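You operate a simulated robot arm through the tools that you are given. There is no shell and no other tool. Be economical: measure what you need, move in short steps, check, and stop when the job is done.

You run a simulated two-armed robot. Do the job below in one go: nothing can be reset, and whatever is moved stays where it is left.

JOB
Put one of the tall props from the belt past the gate on the machine bench top. Put the blue sponge on the green belt top away on the shelf under the wash stand. Take the blue glaze tin on the belt past the gate and put it away on the shelf under the wash stand. Press the red belt stop button three times. Pick up the yellow glaze tin with one hand, pass it to the other hand and put it on the belt between the guides. Put the soup plate from the top of the narrow rack on top of the roller board. Shut the console drawer. Pull the console cupboard door open. Do these in any order. Set down upright: blue glaze tin, yellow glaze tin.

Only the result counts: the job must be done as asked and must still hold three seconds after the hand-in. Knocking over, shifting, dropping, spilling or breaking anything else fails it.

ROBOT AND FRAMES
Two 7-joint arms with fingered hands on one trunk, on a base that drives. Base frame: it is fixed to the floor where the robot stands at the start and does not move with it; the origin is under the middle of the robot, x ahead of it, y to its left, z up. Units: m, degrees, N and s.
The left shoulder is at the start at [0.023, 0.214, 1.244], the right one opposite. With the tool pointing down near the work surface each hand reaches from about 0.12 to 0.58 m from the robot's upright axis, wherever it stands, measured 20 degrees to its own side. Places, roughly: belt between the guides [0.6, 1.6, 0.8]; blue glaze tin [0.5, 0.5, 1]; blue sponge (6x10x4 cm) [0.6, -0.1, 0.8]; console cupboard door [1.9, -1.4, 0.4]; console drawer [1.9, -1.4, 0.7]; machine bench top [1.5, -4.6, 0.9]; red belt stop button [0.3, 0.5, 0.6]; roller board (42x32x4 cm) [6.5, 0, 0.8]; shelf under the wash stand [-1.8, -4.6, 0.2]; soup plate (22x22x6 cm) [2.7, 1.2, 0.8]; tall prop (5x5x11 cm) [0.5, 0.3, 0.9]; yellow glaze tin [0.5, 0.75, 1]. Payload 3.3 kg a hand.
The tool frame of a hand sits at the grasp point between the pads (the TCP): z along the fingers, y along the line on which they close. The tips reach 0.026 m beyond it. Largest opening 0.132 m; the body of the gripper starts 0.073 m behind the TCP. The gripper is a hand of 2 fingers: y runs from the thumb to the fingers, the wrist lies at [0, 0, -0.224] in the tool frame, and closing takes about 1.5 s.
Orientation is that of the tool frame in the base frame, as a unit quaternion [w, x, y, z]. With the fingers straight down and closing along the base's y, the tool's x points along the base's -x, its y along +y and its z along -z.

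CONTROLS
- The arms move only by the tool jog_arm. It takes "left_moves", "right_moves" or both (then of equal length, played together; a hand with none holds still); each is a list of rows, each an object (a shift or turn left out is 0, a gripper value left out holds the last) with "translation": the shift along the tool's x, y, z in mm, a list of three; "angular": the turn, a rotation vector about the tool's x, y, z in rad, a list of three. In form: [{"translation": [dx, dy, dz], "angular": [ax, ay, az]}, ...]. A call has 1 to 20 rows; each row is the pose to reach, as a shift and turn from the pose commanded when the call began, along the tool's axes at that moment. "left_grip" and "right_grip" are, for a hand that has rows, the gripper command, from -1 (fully open) to 1 (shut), values between in proportion, set as the call begins (left out, the last holds). Rows are played at 5 a second. More than 0.05 m and 8.6 degrees between two rows, or a gripper value outside its range, and nothing of the call is played. A pose out of reach is approached as far as the arm can. The call stops where the force on the tool passes 40 N (or 10 N more than at its start, if that is more) or the arm is blocked; 0.2 s more then pass. Each finger travels about 0.153 m/s and halts on what it meets, pressing with about 33 N; the grip force reading is that of the motor and also rises with nothing between the fingers. The clock runs only during rows and for 0.2 s after the last one: add rows that repeat a pose to give the fingers time. It gives the time, the measured TCP pose, the force on the tool (base axes), the opening and the grip force at its end, in the units of the frame above (readings bear some noise), with the torque about the TCP (base axes, N m) and any sound that the robot's microphone picked up, and new pictures: "views" is both (left out), scene, wrist or none (wrist: the cameras of the hands that moved).
- Cameras (640 x 400 px; columns grow to the right, rows downward): "scene" is now at [0.0929, 0.015, 1.3994]; the picture's right is [0.18, -0.98, 0.00], its down [-0.75, -0.13, -0.65] and it looks along [0.64, 0.11, -0.76] (base axes); focal length 249 px, centre (320, 200). "left" rides on the left gripper at [-0.066, -0.003, -0.099] in its tool frame; the picture's right is [0.04, -1.00, 0.00], its down [0.83, 0.03, -0.55] and it looks along [0.55, 0.02, 0.83] (tool axes); focal length 261 px, centre (320, 200). "right" rides on the right gripper at [0.066, -0.003, -0.099] in its tool frame; the picture's right is [0.04, 1.00, 0.00], its down [-0.83, 0.03, -0.55] and it looks along [-0.55, 0.02, 0.83] (tool axes); focal length 261 px, centre (320, 200). There is no depth. A picture from a camera that has moved, and an enlarged one, comes with that camera's place and axes in the base frame and with its lens.
- lift_body(by): slides the trunk up (or, below 0, down) by that many m; the arms and the scene camera ride with it, the base frame stays. It gives what a move gives, with no picture.
- steer(legs): drives the robot by 1 to 6 legs, each [ahead, left, turn to the left] in m, m and degrees, along the robot's own axes; the way and the turn of a leg run together, so that a leg with both is an arc; at most 1.5 m and 180 degrees a leg. The arms and the cameras ride along, it lands a little off, and it stops where it bumps. It gives what a move gives, and a new picture of the scene camera.
- set_grasp(shape, hand): the hand has 2 fingers and takes this shape, open, in about a second: jaw (thumb against the fingers, like two jaws); tri (thumb and two fingers); tip (a fingertip pinch); poke (one finger out to press); point (the index stretched); flat (the hand flat); cup (the hand cupped); fist (a fist). The gripper value then closes the fingers along that shape, each until it touches; the sizes above hold for jaw. It gives what a move gives, with no picture.
- turn_head(pan, tilt): turns the head with the scene camera to pan (to the left, within 86 degrees either way) and tilt (down, from -29 to 69), counted from straight ahead of the robot. It gives what a move gives, and a new picture of the scene camera.
- enlarge(camera, box): a new picture of the part [left, top, right, bottom] of that camera's present view, enlarged. The clock stands still meanwhile.
- finish_job(): hands the job in; it is judged then, once.

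Go step by step. Nothing tells you exact positions but the pictures and the camera data: compare them with the known pose of the tool, close in by small moves and look again before you grip or let go. The budget is 207 turns and 260 pictures, counting those below and the enlarged ones. Unless the task says otherwise, let go and move clear before handing in.

The tools are called by a JSON object that holds its "fn" and its "kwargs". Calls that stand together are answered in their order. jog_arm: Moves the arms, as the interface text tells. Its arguments: {"type":"object","properties":{"left_moves":{"type":"array","items":{"type":"object","properties":{"translation":{"type":"array","items":{"type":"number"}},"angular":{"type":"array","items":{"type":"number"}}}}},"left_grip":{"type":"number"},"right_moves":{"type":"array","items":{"type":"object","properties":{"translation":{"type":"array","items":{"type":"number"}},"angular":{"type":"array","items":{"type":"number"}}}}},"right_grip":{"type":"number"},"views":{"type":"string","enum":["both","scene","wrist","none"]}},"required":[]} The other tools are called the same way: lift_body (by) slides the trunk up or down; set_grasp (shape, hand) gives the hand a shape; steer (legs) drives the base; turn_head (pan, tilt) turns the head that bears the scene camera; enlarge (camera, box) takes an enlarged picture of a part of a camera's view; finish_job () hands the job in.

At the start:

```text
clock: 0.0
left_tcp_pos: [0.3043, 0.358, 1.069]
left_orientation: [0.0, 0.0, 1.0, 0.0]
left_wrist_force: [-0.2, -0.5, -0.4]
left_wrist_torque: [0.01, -0.01, 0.0]
left_opening: 0.1317
left_grip_force: 0.0
left_shape: jaw
right_tcp_pos: [0.2817, 0.0082, 1.0779]
right_orientation: [0.0, -0.001, 1.0, 0.0]
right_wrist_force: [0.2, 0.0, 0.1]
right_wrist_torque: [-0.03, -0.01, 0.01]
right_opening: 0.1318
right_grip_force: 0.0
right_shape: jaw
trunk travel left (down, up): [-0.525, 0.236]
robot x, y, heading: [0.0017, 0.0006, 0.0]
head pan, tilt: [10.2, 49.4]
```

scene: 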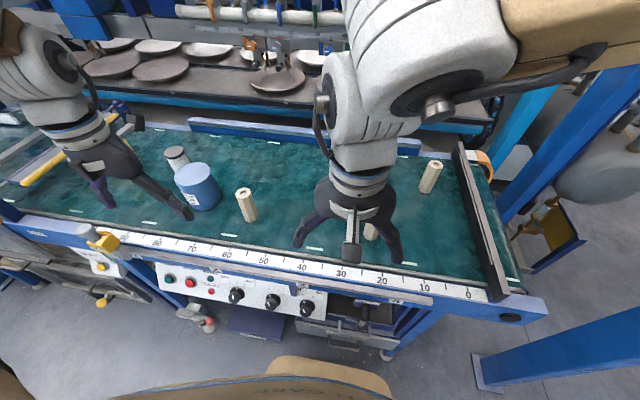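
right: 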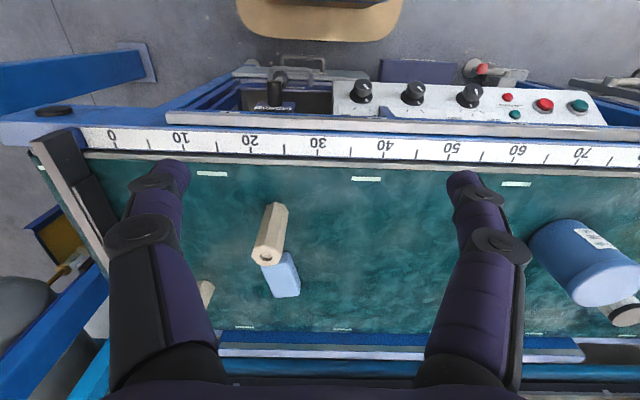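
left: 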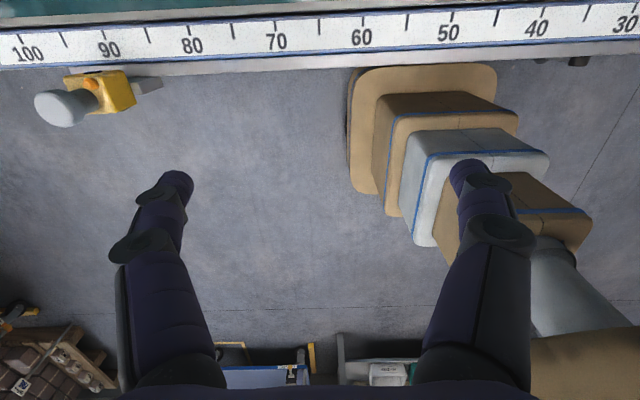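

I see the green belt ahead with a blue tin, a small tin and several props. I'll look closer and around before moving.

{"fn": "enlarge", "kwargs": {"camera": "scene", "box": [0, 80, 320, 320]}}

{"fn": "turn_head", "kwargs": {"pan": 55, "tilt": 40}}

{"fn": "turn_head", "kwargs": {"pan": -50, "tilt": 30}}

```text
1.67 times, centred on (160, 200) of scene
camera zoom: at [0.0929, 0.015, 1.3994], right [0.18, -0.98, 0.0], down [-0.75, -0.13, -0.65], along [0.64, 0.11, -0.76], focal length 415 px, centre (587, 200)
```

zoom: 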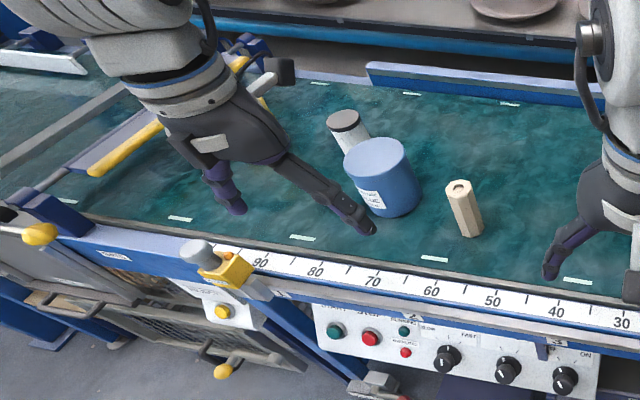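

```text
clock: 1.1
left_tcp_pos: [0.3051, 0.3601, 1.0693]
left_orientation: [0.0, -0.001, 1.0, 0.0]
left_wrist_force: [-0.6, 0.7, 0.2]
left_wrist_torque: [0.01, -0.02, -0.05]
left_opening: 0.1317
left_grip_force: 0.1
left_shape: jaw
right_tcp_pos: [0.2834, 0.0079, 1.0785]
right_orientation: [0.0, 0.0, 1.0, 0.0]
right_wrist_force: [-0.1, -0.1, 0.1]
right_wrist_torque: [-0.02, 0.03, 0.01]
right_opening: 0.132
right_grip_force: 0.2
right_shape: jaw
trunk travel left (down, up): [-0.525, 0.236]
robot x, y, heading: [0.0011, -0.0001, -0.1]
head pan, tilt: [55.0, 40.0]
camera scene: at [0.0654, 0.0709, 1.4127], right [0.82, -0.57, 0.0], down [-0.37, -0.53, -0.77], along [0.44, 0.63, -0.64], focal length 249 px, centre (320, 200)
```

scene: 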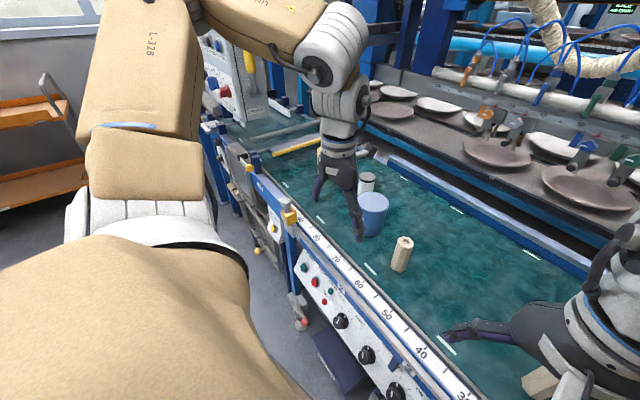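

```text
clock: 2.9
left_tcp_pos: [0.3043, 0.36, 1.0674]
left_orientation: [0.001, 0.001, 1.0, 0.0]
left_wrist_force: [-0.4, -0.6, -0.2]
left_wrist_torque: [0.03, -0.01, -0.02]
left_opening: 0.1318
left_grip_force: 0.1
left_shape: jaw
right_tcp_pos: [0.2807, 0.0078, 1.0781]
right_orientation: [0.0, 0.0, 1.0, 0.0]
right_wrist_force: [-0.1, -0.2, 0.5]
right_wrist_torque: [0.04, -0.01, 0.0]
right_opening: 0.1318
right_grip_force: 0.0
right_shape: jaw
trunk travel left (down, up): [-0.525, 0.236]
robot x, y, heading: [-0.0027, 0.0018, 0.2]
head pan, tilt: [-50.0, 30.0]
camera scene: at [0.0748, -0.0679, 1.428], right [-0.77, -0.64, 0.0], down [-0.32, 0.38, -0.87], along [0.56, -0.66, -0.5], focal length 249 px, centre (320, 200)
```

scene: 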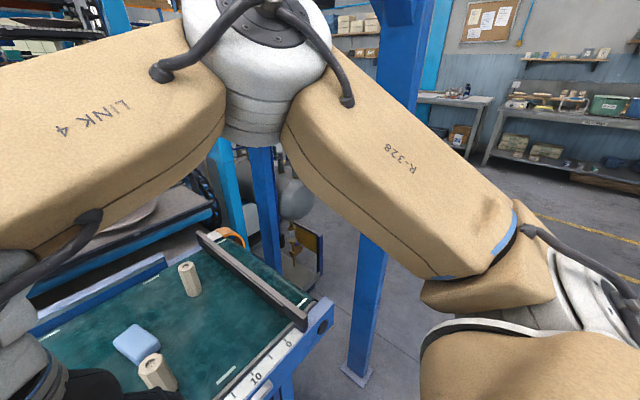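

The belt holds a blue tin, a pale tin, three props and the sponge. I'll survey more of the room.

{"fn": "turn_head", "kwargs": {"pan": -70, "tilt": 5}}

{"fn": "turn_head", "kwargs": {"pan": -20, "tilt": 5}}

{"fn": "turn_head", "kwargs": {"pan": 30, "tilt": 30}}

{"fn": "turn_head", "kwargs": {"pan": 75, "tilt": 20}}

```text
clock: 3.8
left_tcp_pos: [0.3041, 0.359, 1.069]
left_orientation: [0.0, 0.0, 1.0, 0.0]
left_wrist_force: [1.0, 0.3, 0.5]
left_wrist_torque: [-0.03, 0.01, 0.03]
left_opening: 0.1318
left_grip_force: 0.1
left_shape: jaw
right_tcp_pos: [0.2817, 0.0086, 1.0771]
right_orientation: [0.001, 0.0, 1.0, 0.0]
right_wrist_force: [-0.3, 1.1, 0.4]
right_wrist_torque: [-0.02, 0.0, 0.01]
right_opening: 0.1322
right_grip_force: 0.1
right_shape: jaw
trunk travel left (down, up): [-0.525, 0.236]
robot x, y, heading: [-0.0007, 0.0005, -0.1]
head pan, tilt: [-70.0, 5.0]
camera scene: at [0.0481, -0.0849, 1.4684], right [-0.94, -0.34, 0.0], down [-0.03, 0.08, -1.0], along [0.34, -0.94, -0.09], focal length 249 px, centre (320, 200)
```

scene: 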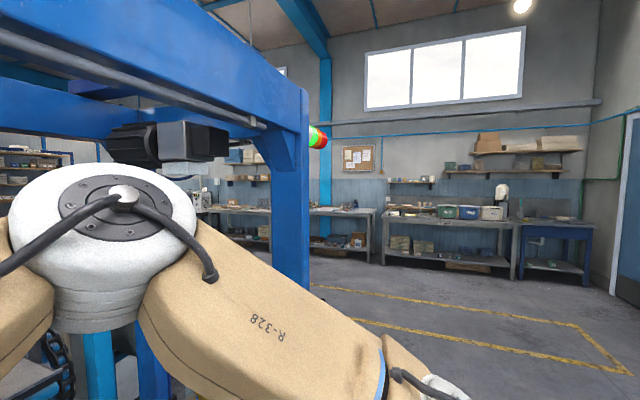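

```text
clock: 5.0
left_tcp_pos: [0.3051, 0.3584, 1.0681]
left_orientation: [-0.001, 0.001, 1.0, 0.0]
left_wrist_force: [-0.9, -0.5, -1.1]
left_wrist_torque: [-0.02, 0.01, 0.01]
left_opening: 0.132
left_grip_force: 0.0
left_shape: jaw
right_tcp_pos: [0.2825, 0.0087, 1.0773]
right_orientation: [0.0, -0.001, 1.0, 0.0]
right_wrist_force: [0.8, -0.1, -0.2]
right_wrist_torque: [0.02, 0.03, 0.01]
right_opening: 0.1318
right_grip_force: 0.1
right_shape: jaw
trunk travel left (down, up): [-0.525, 0.236]
robot x, y, heading: [-0.0053, -0.0008, 0.0]
head pan, tilt: [-20.0, 5.0]
camera scene: at [0.1028, -0.0301, 1.4685], right [-0.34, -0.94, 0.0], down [-0.08, 0.03, -1.0], along [0.94, -0.34, -0.09], focal length 249 px, centre (320, 200)
```

scene: 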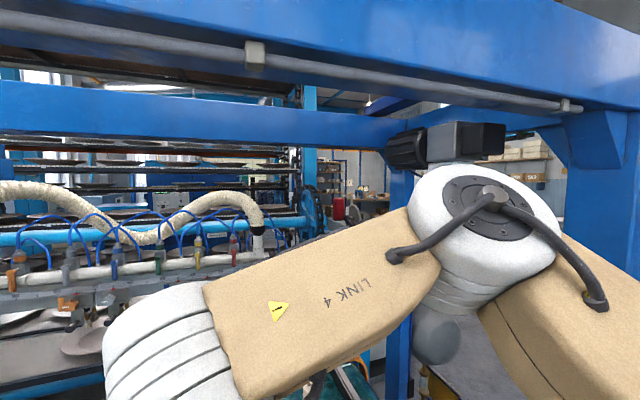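

```text
clock: 6.2
left_tcp_pos: [0.3044, 0.3589, 1.069]
left_orientation: [0.0, 0.001, 1.0, 0.0]
left_wrist_force: [0.0, 0.2, -0.1]
left_wrist_torque: [-0.02, 0.01, 0.0]
left_opening: 0.1319
left_grip_force: 0.1
left_shape: jaw
right_tcp_pos: [0.2815, 0.0086, 1.0767]
right_orientation: [0.0, 0.0, 1.0, 0.0]
right_wrist_force: [0.1, -0.4, 0.4]
right_wrist_torque: [-0.02, -0.02, 0.0]
right_opening: 0.132
right_grip_force: 0.1
right_shape: jaw
trunk travel left (down, up): [-0.525, 0.236]
robot x, y, heading: [0.0017, 0.0008, 0.0]
head pan, tilt: [30.0, 30.0]
camera scene: at [0.0949, 0.0465, 1.4281], right [0.5, -0.87, 0.0], down [-0.43, -0.25, -0.87], along [0.75, 0.43, -0.5], focal length 249 px, centre (320, 200)
```

scene: 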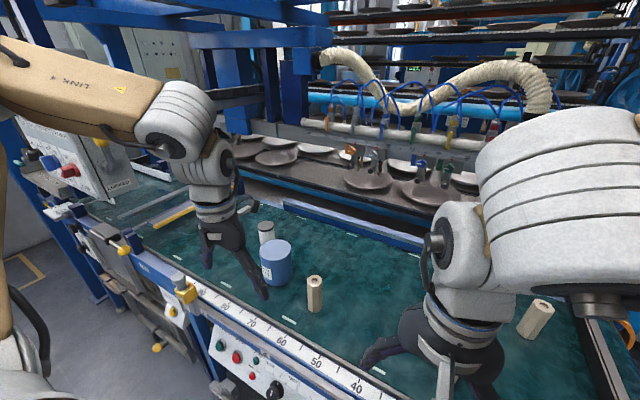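

```text
clock: 7.3
left_tcp_pos: [0.3056, 0.3598, 1.0675]
left_orientation: [0.0, -0.001, 1.0, 0.0]
left_wrist_force: [-0.1, 0.3, 0.1]
left_wrist_torque: [0.03, 0.0, -0.06]
left_opening: 0.132
left_grip_force: 0.0
left_shape: jaw
right_tcp_pos: [0.2819, 0.0068, 1.0775]
right_orientation: [0.001, 0.0, 1.0, 0.001]
right_wrist_force: [0.3, -0.9, 0.3]
right_wrist_torque: [-0.02, -0.01, 0.01]
right_opening: 0.1317
right_grip_force: 0.0
right_shape: jaw
trunk travel left (down, up): [-0.525, 0.236]
robot x, y, heading: [-0.001, -0.001, -0.0]
head pan, tilt: [75.0, 20.0]
camera scene: at [0.0408, 0.0913, 1.4441], right [0.97, -0.26, 0.0], down [-0.09, -0.33, -0.94], along [0.24, 0.91, -0.34], focal length 249 px, centre (320, 200)
```

scene: 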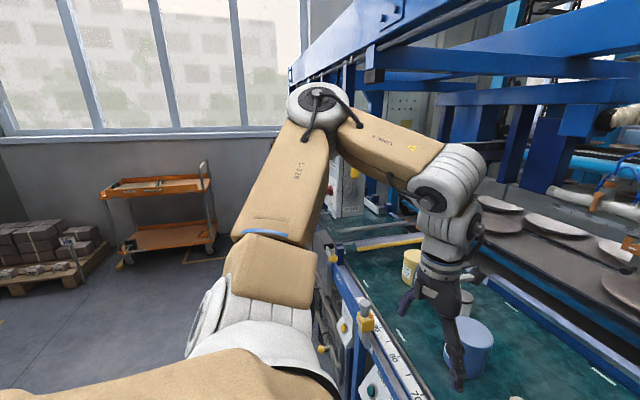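

The yellow tin stands at about (0.5, 0.75) beside the left arm, and the red button is on the panel below the ruler. I'll zoom on the panel for the button and mark its place.

{"fn": "turn_head", "kwargs": {"pan": 45, "tilt": 58}}

{"fn": "enlarge", "kwargs": {"camera": "scene", "box": [220, 120, 420, 320]}}

{"fn": "set_grasp", "kwargs": {"hand": "left", "shape": "poke"}}

```text
clock: 8.3
left_tcp_pos: [0.3045, 0.3605, 1.0688]
left_orientation: [0.0, 0.001, 1.0, 0.0]
left_wrist_force: [0.4, 0.4, -0.6]
left_wrist_torque: [0.0, 0.01, 0.01]
left_opening: 0.1317
left_grip_force: 0.2
left_shape: jaw
right_tcp_pos: [0.2833, 0.0076, 1.078]
right_orientation: [0.0, -0.001, 1.0, 0.0]
right_wrist_force: [0.1, -0.7, -0.2]
right_wrist_torque: [-0.01, 0.02, 0.02]
right_opening: 0.1317
right_grip_force: 0.1
right_shape: jaw
trunk travel left (down, up): [-0.525, 0.236]
robot x, y, heading: [0.0034, -0.0025, 0.0]
head pan, tilt: [45.0, 58.0]
camera scene: at [0.0653, 0.0502, 1.3884], right [0.71, -0.71, 0.0], down [-0.6, -0.6, -0.53], along [0.37, 0.38, -0.85], focal length 249 px, centre (320, 200)
```

scene: 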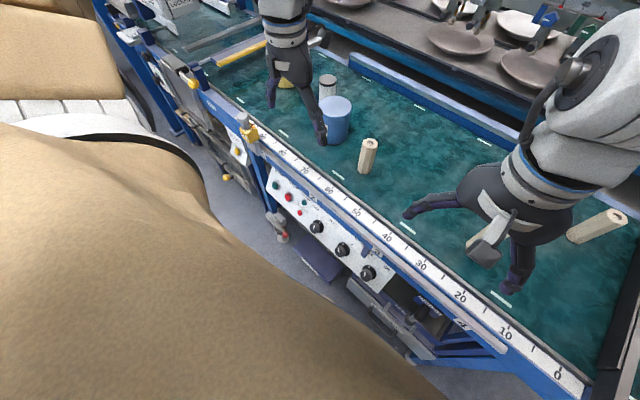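

```text
2.00 times, centred on (320, 220) of scene
camera zoom: at [0.0653, 0.0502, 1.3884], right [0.71, -0.71, 0.0], down [-0.6, -0.6, -0.53], along [0.37, 0.38, -0.85], focal length 498 px, centre (320, 160)
```

zoom: 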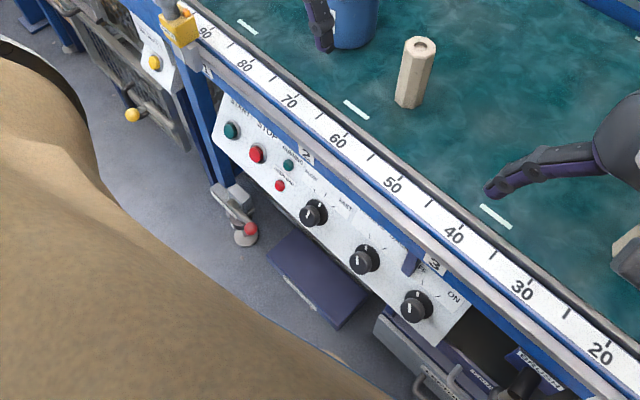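

```text
clock: 9.2
left_tcp_pos: [0.3046, 0.3603, 1.0688]
left_orientation: [0.0, 0.0, 1.0, 0.001]
left_wrist_force: [-0.3, -0.4, -0.3]
left_wrist_torque: [0.01, 0.04, 0.0]
left_opening: 0.0001
left_grip_force: 0.0
left_shape: poke
right_tcp_pos: [0.2819, 0.0075, 1.0781]
right_orientation: [0.0, 0.0, 1.0, -0.001]
right_wrist_force: [-0.6, -0.3, 0.9]
right_wrist_torque: [0.01, 0.0, 0.03]
right_opening: 0.132
right_grip_force: 0.0
right_shape: jaw
trunk travel left (down, up): [-0.525, 0.236]
robot x, y, heading: [0.0023, -0.0031, 0.0]
head pan, tilt: [45.0, 58.0]
```

The panel reads START (green) and STOP (red), so the target is the large red one near (0.335, 0.50, 0.59). I'll back off to make room and lower the trunk.

{"fn": "steer", "kwargs": {"legs": [[-0.35, 0.15, 0]]}}

{"fn": "lift_body", "kwargs": {"by": -0.3}}

{"fn": "turn_head", "kwargs": {"pan": 20, "tilt": 35}}

```text
clock: 11.7
left_tcp_pos: [-0.0429, 0.5097, 1.0684]
left_orientation: [0.0, 0.004, 1.0, 0.0]
left_wrist_force: [-0.4, 0.1, -1.0]
left_wrist_torque: [0.02, -0.02, 0.0]
left_opening: 0.0
left_grip_force: 0.0
left_shape: poke
right_tcp_pos: [-0.0691, 0.157, 1.0781]
right_orientation: [0.0, 0.005, 1.0, 0.0]
right_wrist_force: [-0.7, 0.3, 0.1]
right_wrist_torque: [0.0, -0.02, 0.0]
right_opening: 0.132
right_grip_force: 0.0
right_shape: jaw
trunk travel left (down, up): [-0.525, 0.236]
robot x, y, heading: [-0.3486, 0.1531, -0.6]
head pan, tilt: [45.0, 58.0]
camera scene: at [-0.2858, 0.2015, 1.3883], right [0.7, -0.71, 0.0], down [-0.61, -0.59, -0.53], along [0.38, 0.37, -0.85], focal length 249 px, centre (320, 200)
```

scene: 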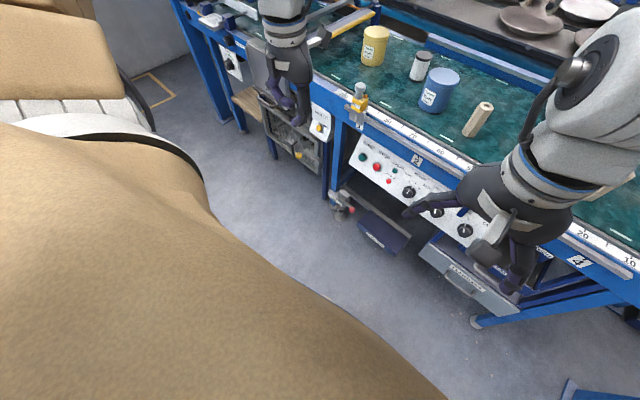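

```text
clock: 14.7
left_tcp_pos: [-0.0422, 0.5084, 0.7689]
left_orientation: [0.001, 0.004, 1.0, 0.0]
left_wrist_force: [-0.1, 0.5, -0.8]
left_wrist_torque: [0.01, 0.01, 0.01]
left_opening: 0.0001
left_grip_force: 0.0
left_shape: poke
right_tcp_pos: [-0.0678, 0.158, 0.7785]
right_orientation: [0.0, 0.004, 1.0, 0.0]
right_wrist_force: [0.5, -0.4, 0.1]
right_wrist_torque: [0.03, -0.01, 0.03]
right_opening: 0.1321
right_grip_force: 0.0
right_shape: jaw
trunk travel left (down, up): [-0.225, 0.536]
robot x, y, heading: [-0.3543, 0.1515, -0.7]
head pan, tilt: [45.0, 58.0]
```

```text
clock: 15.6
left_tcp_pos: [-0.0425, 0.5089, 0.7692]
left_orientation: [-0.001, 0.005, 1.0, -0.001]
left_wrist_force: [0.6, -0.2, -0.2]
left_wrist_torque: [0.02, 0.01, 0.04]
left_opening: 0.0002
left_grip_force: 0.0
left_shape: poke
right_tcp_pos: [-0.0691, 0.1571, 0.7781]
right_orientation: [0.0, 0.005, 1.0, 0.001]
right_wrist_force: [0.0, -0.7, 0.4]
right_wrist_torque: [0.02, 0.02, 0.02]
right_opening: 0.1319
right_grip_force: 0.2
right_shape: jaw
trunk travel left (down, up): [-0.225, 0.536]
robot x, y, heading: [-0.351, 0.1512, -0.4]
head pan, tilt: [20.0, 35.0]
camera scene: at [-0.2037, 0.1817, 1.1172], right [0.33, -0.94, 0.0], down [-0.54, -0.19, -0.82], along [0.77, 0.27, -0.57], focal length 249 px, centre (320, 200)
```

scene: 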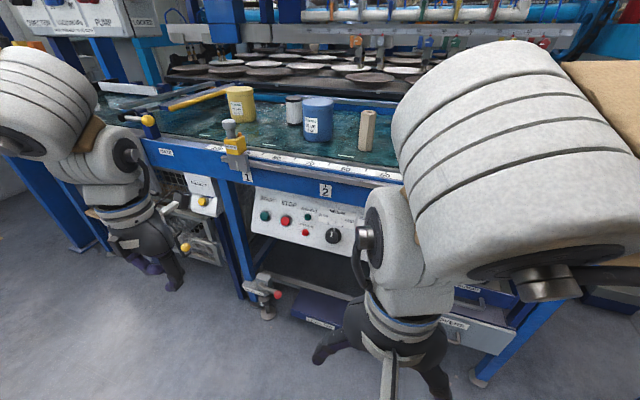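

Triangulating gives the STOP button at about (0.323, 0.478, 0.626) on a nearly vertical panel. I'll turn the left finger to point forward and stage it in front.

{"fn": "jog_arm", "kwargs": {"left_moves": [{"translation": [-20, -3, 12], "angular": [0, -0.131, 0]}, {"translation": [-40, -5, 24], "angular": [0, -0.262, 0]}, {"translation": [-60, -8, 36], "angular": [0, -0.393, 0]}, {"translation": [-80, -10, 48], "angular": [0, -0.524, 0]}, {"translation": [-100, -13, 60], "angular": [0, -0.654, 0]}, {"translation": [-120, -15, 72], "angular": [0, -0.785, 0]}, {"translation": [-140, -18, 84], "angular": [0, -0.916, 0]}, {"translation": [-160, -20, 96], "angular": [0, -1.047, 0]}, {"translation": [-180, -23, 108], "angular": [0, -1.178, 0]}, {"translation": [-200, -26, 120], "angular": [0, -1.309, 0]}, {"translation": [-220, -28, 132], "angular": [0, -1.44, 0]}, {"translation": [-242, -31, 143], "angular": [0, -1.571, 0]}]}}

```text
clock: 18.1
left_tcp_pos: [0.2357, 0.5646, 0.7557]
left_orientation: [0.693, 0.004, 0.721, -0.005]
left_wrist_force: [-0.6, -0.3, 0.5]
left_wrist_torque: [0.0, 0.01, -0.04]
left_opening: 0.0001
left_grip_force: 0.0
left_shape: poke
left hand out of reach, approached as far as the arm can: row 8, 9, 10, 11, 12
right_tcp_pos: [-0.0693, 0.1574, 0.7773]
right_orientation: [0.0, 0.007, 1.0, 0.0]
right_wrist_force: [0.2, 0.9, 1.0]
right_wrist_torque: [0.04, 0.0, -0.05]
right_opening: 0.1319
right_grip_force: 0.1
right_shape: jaw
trunk travel left (down, up): [-0.225, 0.536]
robot x, y, heading: [-0.3501, 0.1515, -0.5]
head pan, tilt: [20.0, 35.0]
camera scene: at [-0.2036, 0.1814, 1.1172], right [0.33, -0.94, 0.0], down [-0.54, -0.19, -0.82], along [0.77, 0.27, -0.57], focal length 249 px, centre (320, 200)
camera left: at [0.1409, 0.5623, 0.8255], right [-0.01, -1.0, -0.04], down [-0.59, 0.04, -0.81], along [0.81, 0.01, -0.59], focal length 261 px, centre (320, 200)
```

scene: 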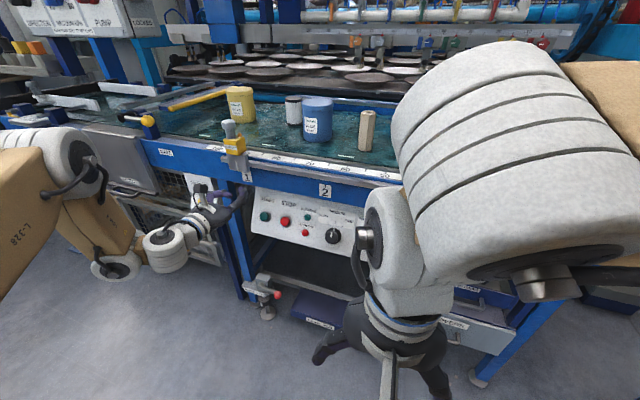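
left: 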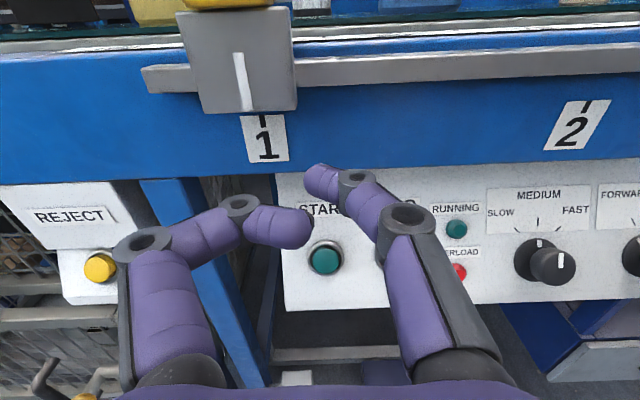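

The fully horizontal pose is out of reach; about 45° was fine. I'll tilt back to 45° down-forward and see where it settles.

{"fn": "jog_arm", "kwargs": {"left_moves": [{"angular": [0, 0.131, 0]}, {"angular": [0, 0.262, 0]}, {"angular": [0, 0.393, 0]}, {"angular": [0, 0.524, 0]}, {"angular": [0, 0.654, 0]}, {"angular": [0, 0.785, 0]}, {"angular": [0, 0.785, 0]}]}}

```text
clock: 19.8
left_tcp_pos: [0.2377, 0.5597, 0.7512]
left_orientation: [0.383, 0.003, 0.924, -0.001]
left_wrist_force: [0.2, -0.2, -1.1]
left_wrist_torque: [0.0, -0.02, 0.01]
left_opening: 0.0
left_grip_force: 0.1
left_shape: poke
right_tcp_pos: [-0.0679, 0.1563, 0.7767]
right_orientation: [0.0, 0.005, 1.0, 0.0]
right_wrist_force: [0.5, 0.4, 0.3]
right_wrist_torque: [-0.02, 0.0, 0.0]
right_opening: 0.132
right_grip_force: 0.1
right_shape: jaw
trunk travel left (down, up): [-0.225, 0.536]
robot x, y, heading: [-0.3508, 0.1504, -0.5]
head pan, tilt: [20.0, 35.0]
camera scene: at [-0.2036, 0.1816, 1.1172], right [0.33, -0.94, 0.0], down [-0.54, -0.19, -0.82], along [0.77, 0.27, -0.57], focal length 249 px, centre (320, 200)
camera left: at [0.2149, 0.556, 0.8689], right [-0.04, -1.0, -0.03], down [-0.98, 0.04, -0.2], along [0.2, 0.02, -0.98], focal length 261 px, centre (320, 200)
```

scene: 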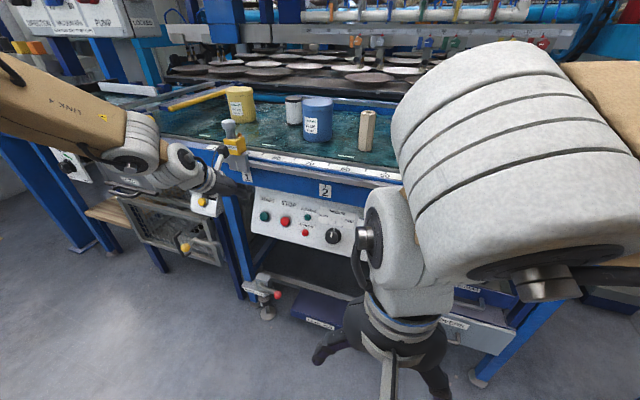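
left: 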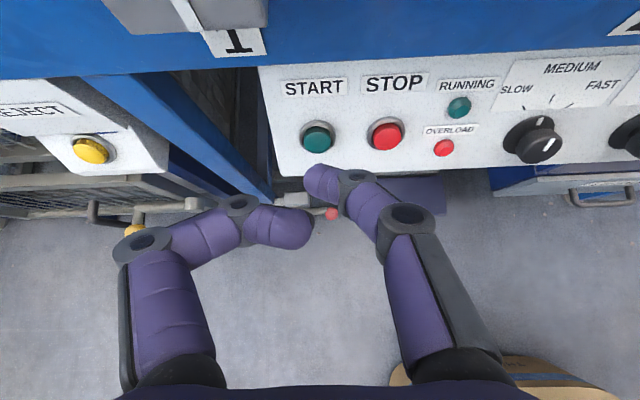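

The button shows at about (0.326, 0.487, 0.626). I'll move to just in front of it.

{"fn": "jog_arm", "kwargs": {"left_moves": [{"translation": [25, -25, 25]}, {"translation": [50, -50, 50]}, {"translation": [75, -75, 75]}, {"translation": [75, -75, 75]}], "views": "wrist"}}

```text
clock: 20.8
left_tcp_pos: [0.2363, 0.4833, 0.6465]
left_orientation: [0.383, 0.004, 0.924, -0.002]
left_wrist_force: [0.0, 0.2, 0.4]
left_wrist_torque: [0.04, 0.01, 0.0]
left_opening: 0.0
left_grip_force: 0.1
left_shape: poke
right_tcp_pos: [-0.0689, 0.1571, 0.7777]
right_orientation: [0.0, 0.004, 1.0, 0.0]
right_wrist_force: [-0.6, -0.2, -0.3]
right_wrist_torque: [0.01, 0.01, -0.01]
right_opening: 0.1318
right_grip_force: 0.0
right_shape: jaw
trunk travel left (down, up): [-0.225, 0.536]
robot x, y, heading: [-0.3525, 0.1529, -0.6]
head pan, tilt: [20.0, 35.0]
camera left: at [0.2145, 0.4792, 0.7625], right [-0.04, -1.0, -0.03], down [-0.98, 0.04, -0.2], along [0.2, 0.02, -0.98], focal length 261 px, centre (320, 200)
```

left: 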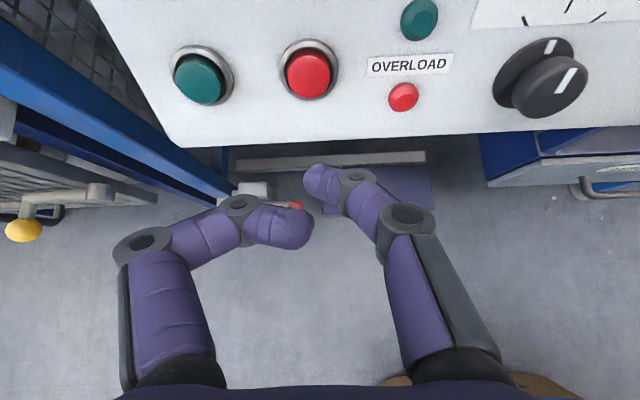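

The tip lines up with the STOP button. I'll advance straight ahead in small steps and watch force and sound.

{"fn": "jog_arm", "kwargs": {"left_moves": [{"translation": [-21, 4, 21]}, {"translation": [-39, 4, 39]}, {"translation": [-42, 4, 42]}, {"translation": [-45, 4, 45]}, {"translation": [-47, 4, 47]}, {"translation": [-49, 4, 49]}], "views": "wrist"}}

```text
clock: 22.1
left_tcp_pos: [0.3013, 0.4905, 0.648]
left_orientation: [0.384, 0.004, 0.923, -0.002]
left_wrist_force: [0.5, 0.3, 0.4]
left_wrist_torque: [0.0, 0.02, 0.01]
left_opening: 0.0001
left_grip_force: 0.0
left_shape: poke
left hand out of reach, approached as far as the arm can: row 5, 6
right_tcp_pos: [-0.0693, 0.1566, 0.7768]
right_orientation: [0.0, 0.005, 1.0, -0.001]
right_wrist_force: [-0.8, 0.6, -0.7]
right_wrist_torque: [0.01, 0.01, -0.02]
right_opening: 0.1319
right_grip_force: 0.0
right_shape: jaw
trunk travel left (down, up): [-0.225, 0.536]
robot x, y, heading: [-0.3518, 0.156, -0.6]
head pan, tilt: [20.0, 35.0]
camera left: at [0.2786, 0.4859, 0.7639], right [-0.04, -1.0, -0.03], down [-0.98, 0.04, -0.2], along [0.2, 0.02, -0.98], focal length 261 px, centre (320, 200)
```

left: 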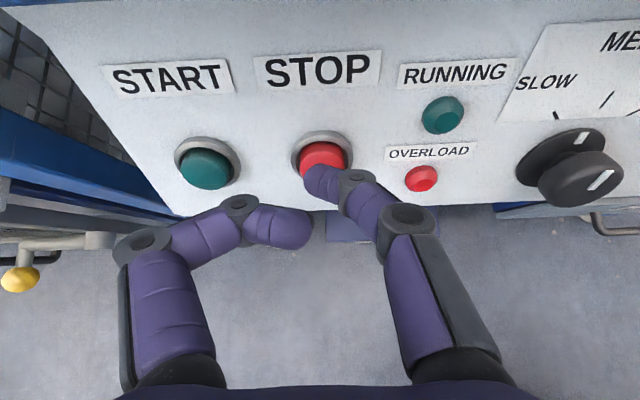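

The finger is nearly touching but the arm is at its limit. I'll retract, drive the base 0.08 m nearer, and press.

{"fn": "jog_arm", "kwargs": {"left_moves": [{"translation": [32, -3, -32]}, {"translation": [64, -3, -64]}], "views": "none"}}

{"fn": "steer", "kwargs": {"legs": [[0.08, 0, 0]]}}

{"fn": "enlarge", "kwargs": {"camera": "left", "box": [0, 0, 640, 400]}}

```text
clock: 22.8
left_tcp_pos: [0.2151, 0.4887, 0.6472]
left_orientation: [0.383, 0.005, 0.924, -0.002]
left_wrist_force: [-0.6, -0.3, 0.3]
left_wrist_torque: [-0.01, -0.02, 0.03]
left_opening: 0.0
left_grip_force: 0.0
left_shape: poke
right_tcp_pos: [-0.0687, 0.157, 0.7776]
right_orientation: [0.0, 0.005, 1.0, 0.0]
right_wrist_force: [-0.3, -0.6, 0.1]
right_wrist_torque: [0.0, 0.02, -0.04]
right_opening: 0.1315
right_grip_force: 0.0
right_shape: jaw
trunk travel left (down, up): [-0.225, 0.536]
robot x, y, heading: [-0.3512, 0.1542, -0.4]
head pan, tilt: [20.0, 35.0]
```

```text
clock: 23.8
left_tcp_pos: [0.2962, 0.4883, 0.6456]
left_orientation: [0.382, 0.005, 0.924, -0.002]
left_wrist_force: [0.3, 0.6, 0.3]
left_wrist_torque: [-0.02, -0.01, 0.01]
left_opening: 0.0
left_grip_force: 0.1
left_shape: poke
right_tcp_pos: [0.014, 0.1563, 0.7775]
right_orientation: [-0.001, 0.006, 1.0, 0.0]
right_wrist_force: [0.7, 0.8, 0.4]
right_wrist_torque: [0.0, 0.04, -0.02]
right_opening: 0.1315
right_grip_force: 0.1
right_shape: jaw
trunk travel left (down, up): [-0.225, 0.536]
robot x, y, heading: [-0.271, 0.1502, -0.7]
head pan, tilt: [20.0, 35.0]
camera scene: at [-0.1224, 0.1807, 1.1171], right [0.33, -0.94, 0.0], down [-0.54, -0.19, -0.82], along [0.77, 0.27, -0.57], focal length 249 px, centre (320, 200)
```

scene: 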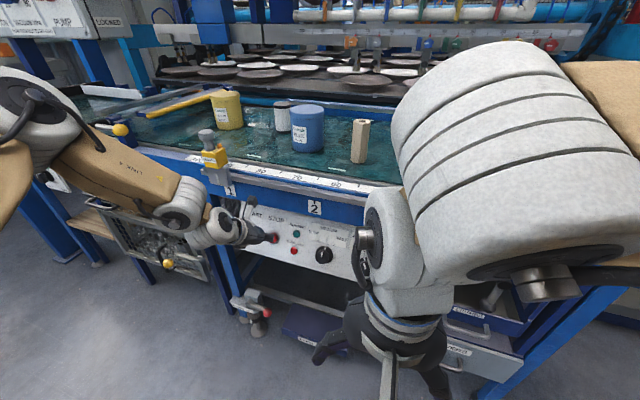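

```text
1.00 times, centred on (320, 200) of left (not enlarged: the box is as wide or as high as the picture)
camera zoom: at [0.2735, 0.4842, 0.7631], right [-0.04, -1.0, -0.03], down [-0.98, 0.04, -0.2], along [0.2, 0.02, -0.98], focal length 261 px, centre (320, 200)
```

zoom: 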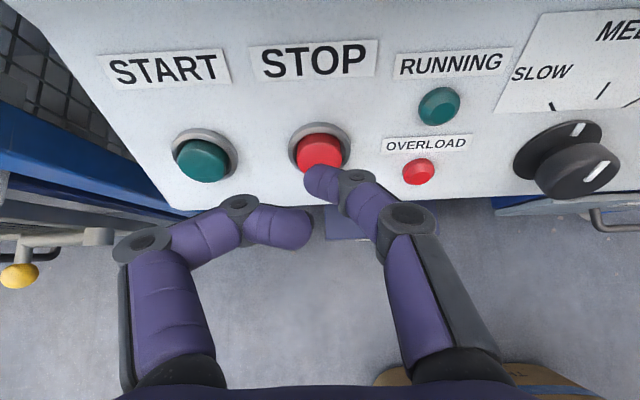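

The fingertip is right at the button's lower face. I'll push ahead in 3 mm steps, raising by a few mm.

{"fn": "jog_arm", "kwargs": {"left_moves": [{"translation": [-6, 0, 0]}, {"translation": [-9, 0, 3]}, {"translation": [-11, 0, 5]}, {"translation": [-13, 0, 7]}, {"translation": [-15, 0, 9]}], "views": "wrist"}}

```text
clock: 25.0
left_tcp_pos: [0.3135, 0.4861, 0.651]
left_orientation: [0.383, 0.004, 0.924, -0.001]
left_wrist_force: [0.9, 0.8, -0.2]
left_wrist_torque: [-0.02, 0.03, 0.01]
left_opening: 0.0001
left_grip_force: 0.0
left_shape: poke
right_tcp_pos: [0.0121, 0.1559, 0.7781]
right_orientation: [0.0, 0.006, 1.0, 0.0]
right_wrist_force: [-1.0, 0.8, -0.9]
right_wrist_torque: [0.03, 0.03, 0.0]
right_opening: 0.1319
right_grip_force: 0.0
right_shape: jaw
trunk travel left (down, up): [-0.225, 0.536]
robot x, y, heading: [-0.2717, 0.15, -0.4]
head pan, tilt: [20.0, 35.0]
camera left: at [0.2907, 0.4831, 0.7674], right [-0.04, -1.0, -0.03], down [-0.98, 0.04, -0.2], along [0.2, 0.02, -0.98], focal length 261 px, centre (320, 200)
```

left: 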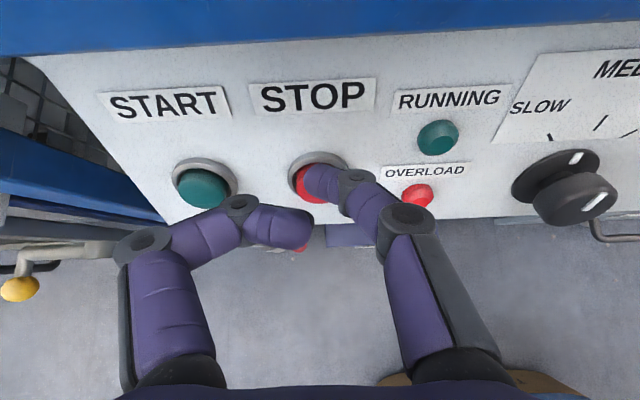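

No contact yet by the force reading. I'll keep pushing in small steps.

{"fn": "jog_arm", "kwargs": {"left_moves": [{"translation": [-1.5, -1, 1.5]}, {"translation": [-3, -2, 3]}, {"translation": [-4.5, -2, 4.5]}, {"translation": [-6, -2, 6]}, {"translation": [-7.5, -2, 7.5]}, {"translation": [-9, -2, 9]}], "views": "wrist"}}

```text
clock: 26.4
left_tcp_pos: [0.3262, 0.4856, 0.6523]
left_orientation: [0.382, 0.005, 0.924, -0.002]
left_wrist_force: [-7.3, -1.6, 1.9]
left_wrist_torque: [-0.06, 0.07, -0.02]
left_opening: 0.0001
left_grip_force: 0.1
left_shape: poke
right_tcp_pos: [0.0116, 0.1565, 0.7784]
right_orientation: [0.0, 0.005, 1.0, 0.0]
right_wrist_force: [0.3, 0.1, -0.4]
right_wrist_torque: [-0.02, -0.01, 0.0]
right_opening: 0.1317
right_grip_force: 0.2
right_shape: jaw
trunk travel left (down, up): [-0.225, 0.536]
robot x, y, heading: [-0.2713, 0.1505, -0.4]
head pan, tilt: [20.0, 35.0]
camera left: at [0.3026, 0.4818, 0.7677], right [-0.04, -1.0, -0.03], down [-0.98, 0.04, -0.2], along [0.2, 0.02, -0.98], focal length 261 px, centre (320, 200)
```

left: 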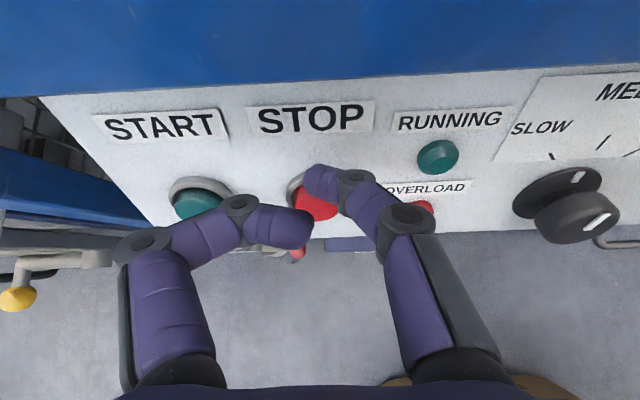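

Contact at about 7 N. I'll push on for the click.

{"fn": "jog_arm", "kwargs": {"left_moves": [{"translation": [-0.7, -1, 1.5]}, {"translation": [-2, -1, 3]}, {"translation": [-3, -1, 4]}, {"translation": [-4, -1, 5]}], "views": "wrist"}}

```text
clock: 27.4
left_tcp_pos: [0.3269, 0.4824, 0.6498]
left_orientation: [0.38, 0.006, 0.925, -0.004]
left_wrist_force: [-18.2, -2.2, 13.6]
left_wrist_torque: [0.03, -0.01, 0.11]
left_opening: 0.0001
left_grip_force: 0.1
left_shape: poke
right_tcp_pos: [0.0105, 0.1548, 0.7794]
right_orientation: [0.002, 0.005, 1.0, 0.001]
right_wrist_force: [0.3, -0.8, -1.1]
right_wrist_torque: [0.0, -0.03, -0.01]
right_opening: 0.1319
right_grip_force: 0.1
right_shape: jaw
trunk travel left (down, up): [-0.225, 0.536]
robot x, y, heading: [-0.2715, 0.1488, -0.6]
head pan, tilt: [20.0, 35.0]
stopped in row 4 (left hand): the force on the tool passed its limit at 41 N (the readings are from after the stop); the commanded pose is now the measured one
camera left: at [0.3045, 0.4793, 0.7666], right [-0.04, -1.0, -0.03], down [-0.98, 0.05, -0.19], along [0.19, 0.02, -0.98], focal length 261 px, centre (320, 200)
```

left: 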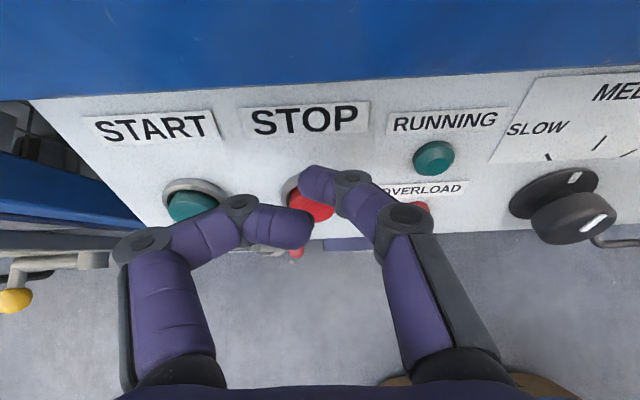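

It bottomed out at 41 N with no sound, so I can't be sure it counted. I'll retract and look.

{"fn": "jog_arm", "kwargs": {"left_moves": [{"translation": [12, 0, -12]}, {"translation": [30, 0, -10]}, {"translation": [30, 0, -10]}], "views": "wrist"}}

{"fn": "enlarge", "kwargs": {"camera": "left", "box": [240, 100, 400, 200]}}

```text
clock: 28.2
left_tcp_pos: [0.3005, 0.4828, 0.6332]
left_orientation: [0.379, 0.006, 0.925, -0.004]
left_wrist_force: [0.3, 0.4, -0.2]
left_wrist_torque: [0.03, 0.0, 0.01]
left_opening: 0.0
left_grip_force: 0.1
left_shape: poke
right_tcp_pos: [0.0121, 0.1558, 0.7783]
right_orientation: [0.0, 0.005, 1.0, 0.0]
right_wrist_force: [0.2, 0.3, 0.0]
right_wrist_torque: [0.02, -0.02, -0.02]
right_opening: 0.1318
right_grip_force: 0.1
right_shape: jaw
trunk travel left (down, up): [-0.225, 0.536]
robot x, y, heading: [-0.2706, 0.1527, -0.5]
head pan, tilt: [20.0, 35.0]
camera left: at [0.2789, 0.4797, 0.7505], right [-0.04, -1.0, -0.03], down [-0.98, 0.05, -0.19], along [0.19, 0.02, -0.98], focal length 261 px, centre (320, 200)
```

left: 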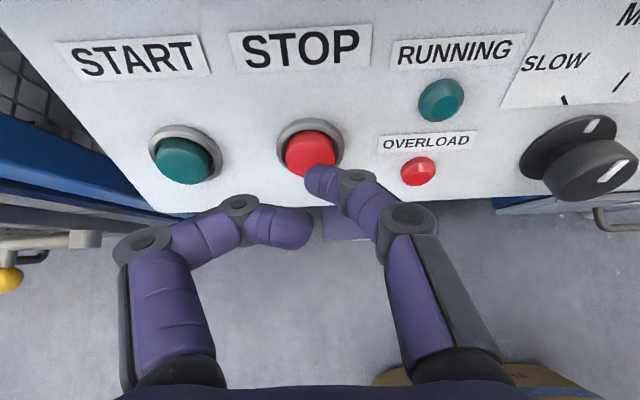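

```text
4.00 times, centred on (320, 150) of left
camera zoom: at [0.2789, 0.4797, 0.7505], right [-0.04, -1.0, -0.03], down [-0.98, 0.05, -0.19], along [0.19, 0.02, -0.98], focal length 1043 px, centre (320, 400)
```

zoom: 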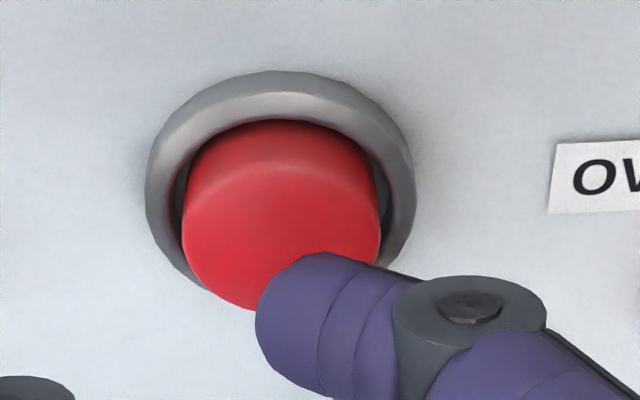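

The button is springy and returned. I'll aim at its centre (tip z 0.627) and press straight in, to the stop.

{"fn": "jog_arm", "kwargs": {"left_moves": [{"translation": [-6.4, 3, -6.4]}, {"translation": [-13.4, 3, 0.6]}, {"translation": [-16.9, 3, 4.1]}, {"translation": [-18.3, 3, 5.5]}, {"translation": [-19.7, 3, 6.9]}, {"translation": [-21.1, 3, 8.3]}, {"translation": [-22.5, 3, 9.7]}, {"translation": [-23.9, 3, 11.1]}, {"translation": [-25.3, 3, 12.5]}], "views": "wrist"}}

```text
clock: 30.2
left_tcp_pos: [0.3229, 0.483, 0.6414]
left_orientation: [0.376, 0.007, 0.926, -0.005]
left_wrist_force: [-38.2, -10.4, 5.6]
left_wrist_torque: [-0.17, 0.44, -0.11]
left_opening: 0.0002
left_grip_force: 0.1
left_shape: poke
right_tcp_pos: [0.0101, 0.1553, 0.7792]
right_orientation: [0.001, 0.005, 1.0, 0.001]
right_wrist_force: [-0.9, 0.1, -0.5]
right_wrist_torque: [0.0, 0.0, -0.01]
right_opening: 0.1318
right_grip_force: 0.0
right_shape: jaw
trunk travel left (down, up): [-0.225, 0.536]
robot x, y, heading: [-0.274, 0.1512, -0.5]
head pan, tilt: [20.0, 35.0]
camera left: at [0.3015, 0.4808, 0.7589], right [-0.05, -1.0, -0.03], down [-0.98, 0.05, -0.18], along [0.18, 0.02, -0.98], focal length 261 px, centre (320, 200)
```

left: 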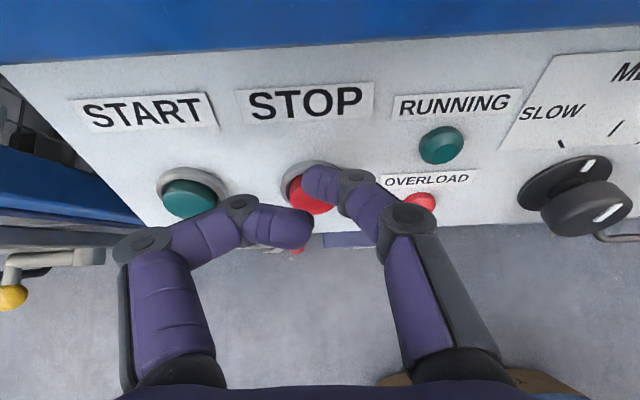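

Firm 38 N contact now. I'll look closely at whether the button is depressed.

{"fn": "enlarge", "kwargs": {"camera": "left", "box": [240, 130, 400, 230]}}

```text
4.00 times, centred on (320, 180) of left
camera zoom: at [0.3015, 0.4808, 0.7589], right [-0.05, -1.0, -0.03], down [-0.98, 0.05, -0.18], along [0.18, 0.02, -0.98], focal length 1043 px, centre (320, 280)
```

zoom: 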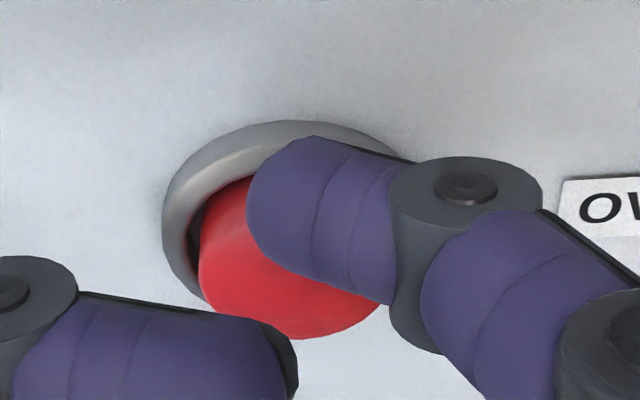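

The finger is sitting above the button on its ring, not on its face. I'll retract, drop 16 mm, and press again.

{"fn": "jog_arm", "kwargs": {"left_moves": [{"translation": [17, 3, -17]}, {"translation": [32, 4, -6]}, {"translation": [32, 4, -6]}], "views": "none"}}

{"fn": "enlarge", "kwargs": {"camera": "left", "box": [240, 100, 400, 200]}}

```text
clock: 31.0
left_tcp_pos: [0.3016, 0.4917, 0.6255]
left_orientation: [0.379, 0.006, 0.925, -0.004]
left_wrist_force: [0.4, 0.4, -0.1]
left_wrist_torque: [0.02, -0.01, 0.0]
left_opening: 0.0
left_grip_force: 0.1
left_shape: poke
right_tcp_pos: [0.0114, 0.1559, 0.7771]
right_orientation: [0.0, 0.004, 1.0, 0.0]
right_wrist_force: [0.1, -0.4, 0.2]
right_wrist_torque: [0.02, -0.02, -0.01]
right_opening: 0.1321
right_grip_force: 0.0
right_shape: jaw
trunk travel left (down, up): [-0.225, 0.536]
robot x, y, heading: [-0.27, 0.1496, -0.6]
head pan, tilt: [20.0, 35.0]
```

```text
4.00 times, centred on (320, 150) of left
camera zoom: at [0.2784, 0.4868, 0.742], right [-0.04, -1.0, -0.03], down [-0.98, 0.05, -0.19], along [0.19, 0.02, -0.98], focal length 1043 px, centre (320, 400)
```

zoom: 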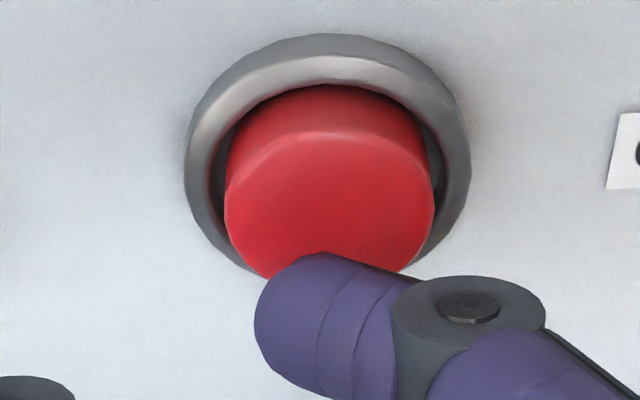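

The fingertip now lies below the face line of the button. Press straight ahead.

{"fn": "jog_arm", "kwargs": {"left_moves": [{"translation": [-3.5, -1, 3.5]}, {"translation": [-7, -2, 7]}, {"translation": [-9, -2, 9]}, {"translation": [-10.5, -2, 10.5]}, {"translation": [-12, -2, 12]}, {"translation": [-13.5, -2, 13.5]}, {"translation": [-15, -2, 15]}, {"translation": [-16.5, -2, 16.5]}, {"translation": [-18, -2, 18]}], "views": "none"}}

{"fn": "enlarge", "kwargs": {"camera": "left", "box": [240, 130, 400, 230]}}

```text
clock: 32.7
left_tcp_pos: [0.3163, 0.4856, 0.6238]
left_orientation: [0.377, 0.007, 0.926, -0.005]
left_wrist_force: [-18.0, -1.8, 15.4]
left_wrist_torque: [0.08, -0.1, 0.07]
left_opening: 0.0001
left_grip_force: 0.1
left_shape: poke
right_tcp_pos: [0.0104, 0.1556, 0.7782]
right_orientation: [0.002, 0.005, 1.0, 0.001]
right_wrist_force: [0.3, 0.2, 0.5]
right_wrist_torque: [0.02, 0.01, -0.01]
right_opening: 0.1316
right_grip_force: 0.0
right_shape: jaw
trunk travel left (down, up): [-0.225, 0.536]
robot x, y, heading: [-0.2702, 0.1505, -0.7]
head pan, tilt: [20.0, 35.0]
heard: click
stopped in row 8 (left hand): the force on the tool passed its limit at 42 N (the readings are from after the stop); the commanded pose is now the measured one
```

```text
4.00 times, centred on (320, 180) of left
camera zoom: at [0.2952, 0.4833, 0.7411], right [-0.05, -1.0, -0.02], down [-0.98, 0.05, -0.18], along [0.18, 0.01, -0.98], focal length 1043 px, centre (320, 280)
```

zoom: 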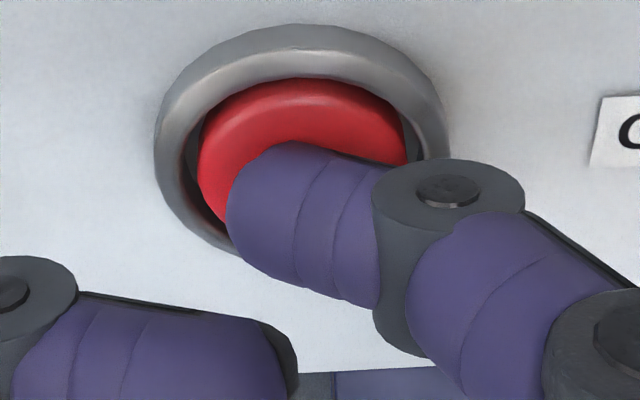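

A click: press one. Now retract and press again.

{"fn": "jog_arm", "kwargs": {"left_moves": [{"translation": [9, 0, -9]}, {"translation": [16, 0, -16]}, {"translation": [16, 0, -16]}, {"translation": [9, 0, -9]}, {"translation": [5, 0, -5]}, {"translation": [2, 0, -2]}, {"translation": [0, 0, 0]}, {"translation": [-1.5, 0, 1.5]}, {"translation": [-3, 0, 3]}, {"translation": [-4.5, 0, 4.5]}], "views": "none"}}

```text
clock: 34.6
left_tcp_pos: [0.3177, 0.4841, 0.6207]
left_orientation: [0.372, 0.008, 0.928, -0.007]
left_wrist_force: [-19.3, -1.6, 17.7]
left_wrist_torque: [0.15, -0.09, 0.11]
left_opening: 0.0
left_grip_force: 0.1
left_shape: poke
right_tcp_pos: [0.0095, 0.1562, 0.779]
right_orientation: [0.0, 0.005, 1.0, 0.001]
right_wrist_force: [0.6, -0.4, -0.6]
right_wrist_torque: [-0.01, -0.02, 0.01]
right_opening: 0.1319
right_grip_force: 0.1
right_shape: jaw
trunk travel left (down, up): [-0.225, 0.536]
robot x, y, heading: [-0.2693, 0.1514, -0.6]
head pan, tilt: [20.0, 35.0]
heard: click
stopped in row 9 (left hand): the force on the tool passed its limit at 42 N (the readings are from after the stop); the commanded pose is now the measured one
```

Second click. One more press.

{"fn": "jog_arm", "kwargs": {"left_moves": [{"translation": [7, 0, -11]}, {"translation": [14, 0, -18]}, {"translation": [14, 0, -18]}, {"translation": [7, 0, -11]}, {"translation": [3, 0, -7]}, {"translation": [0, 0, -4]}, {"translation": [-2, 0, -2]}, {"translation": [-3.5, 0, -0.5]}, {"translation": [-5, 0, 1]}, {"translation": [-6.5, 0, 2.5]}], "views": "none"}}

```text
clock: 36.5
left_tcp_pos: [0.3163, 0.4824, 0.6214]
left_orientation: [0.369, 0.01, 0.929, -0.009]
left_wrist_force: [-19.1, -2.0, 16.5]
left_wrist_torque: [0.13, -0.08, 0.12]
left_opening: 0.0
left_grip_force: 0.1
left_shape: poke
right_tcp_pos: [0.0097, 0.1554, 0.7786]
right_orientation: [0.001, 0.004, 1.0, 0.001]
right_wrist_force: [-0.5, 0.1, 1.0]
right_wrist_torque: [0.0, -0.01, -0.02]
right_opening: 0.132
right_grip_force: 0.1
right_shape: jaw
trunk travel left (down, up): [-0.225, 0.536]
robot x, y, heading: [-0.2745, 0.1541, -0.4]
head pan, tilt: [20.0, 35.0]
heard: click
stopped in row 9 (left hand): the force on the tool passed its limit at 42 N (the readings are from after the stop); the commanded pose is now the measured one
```

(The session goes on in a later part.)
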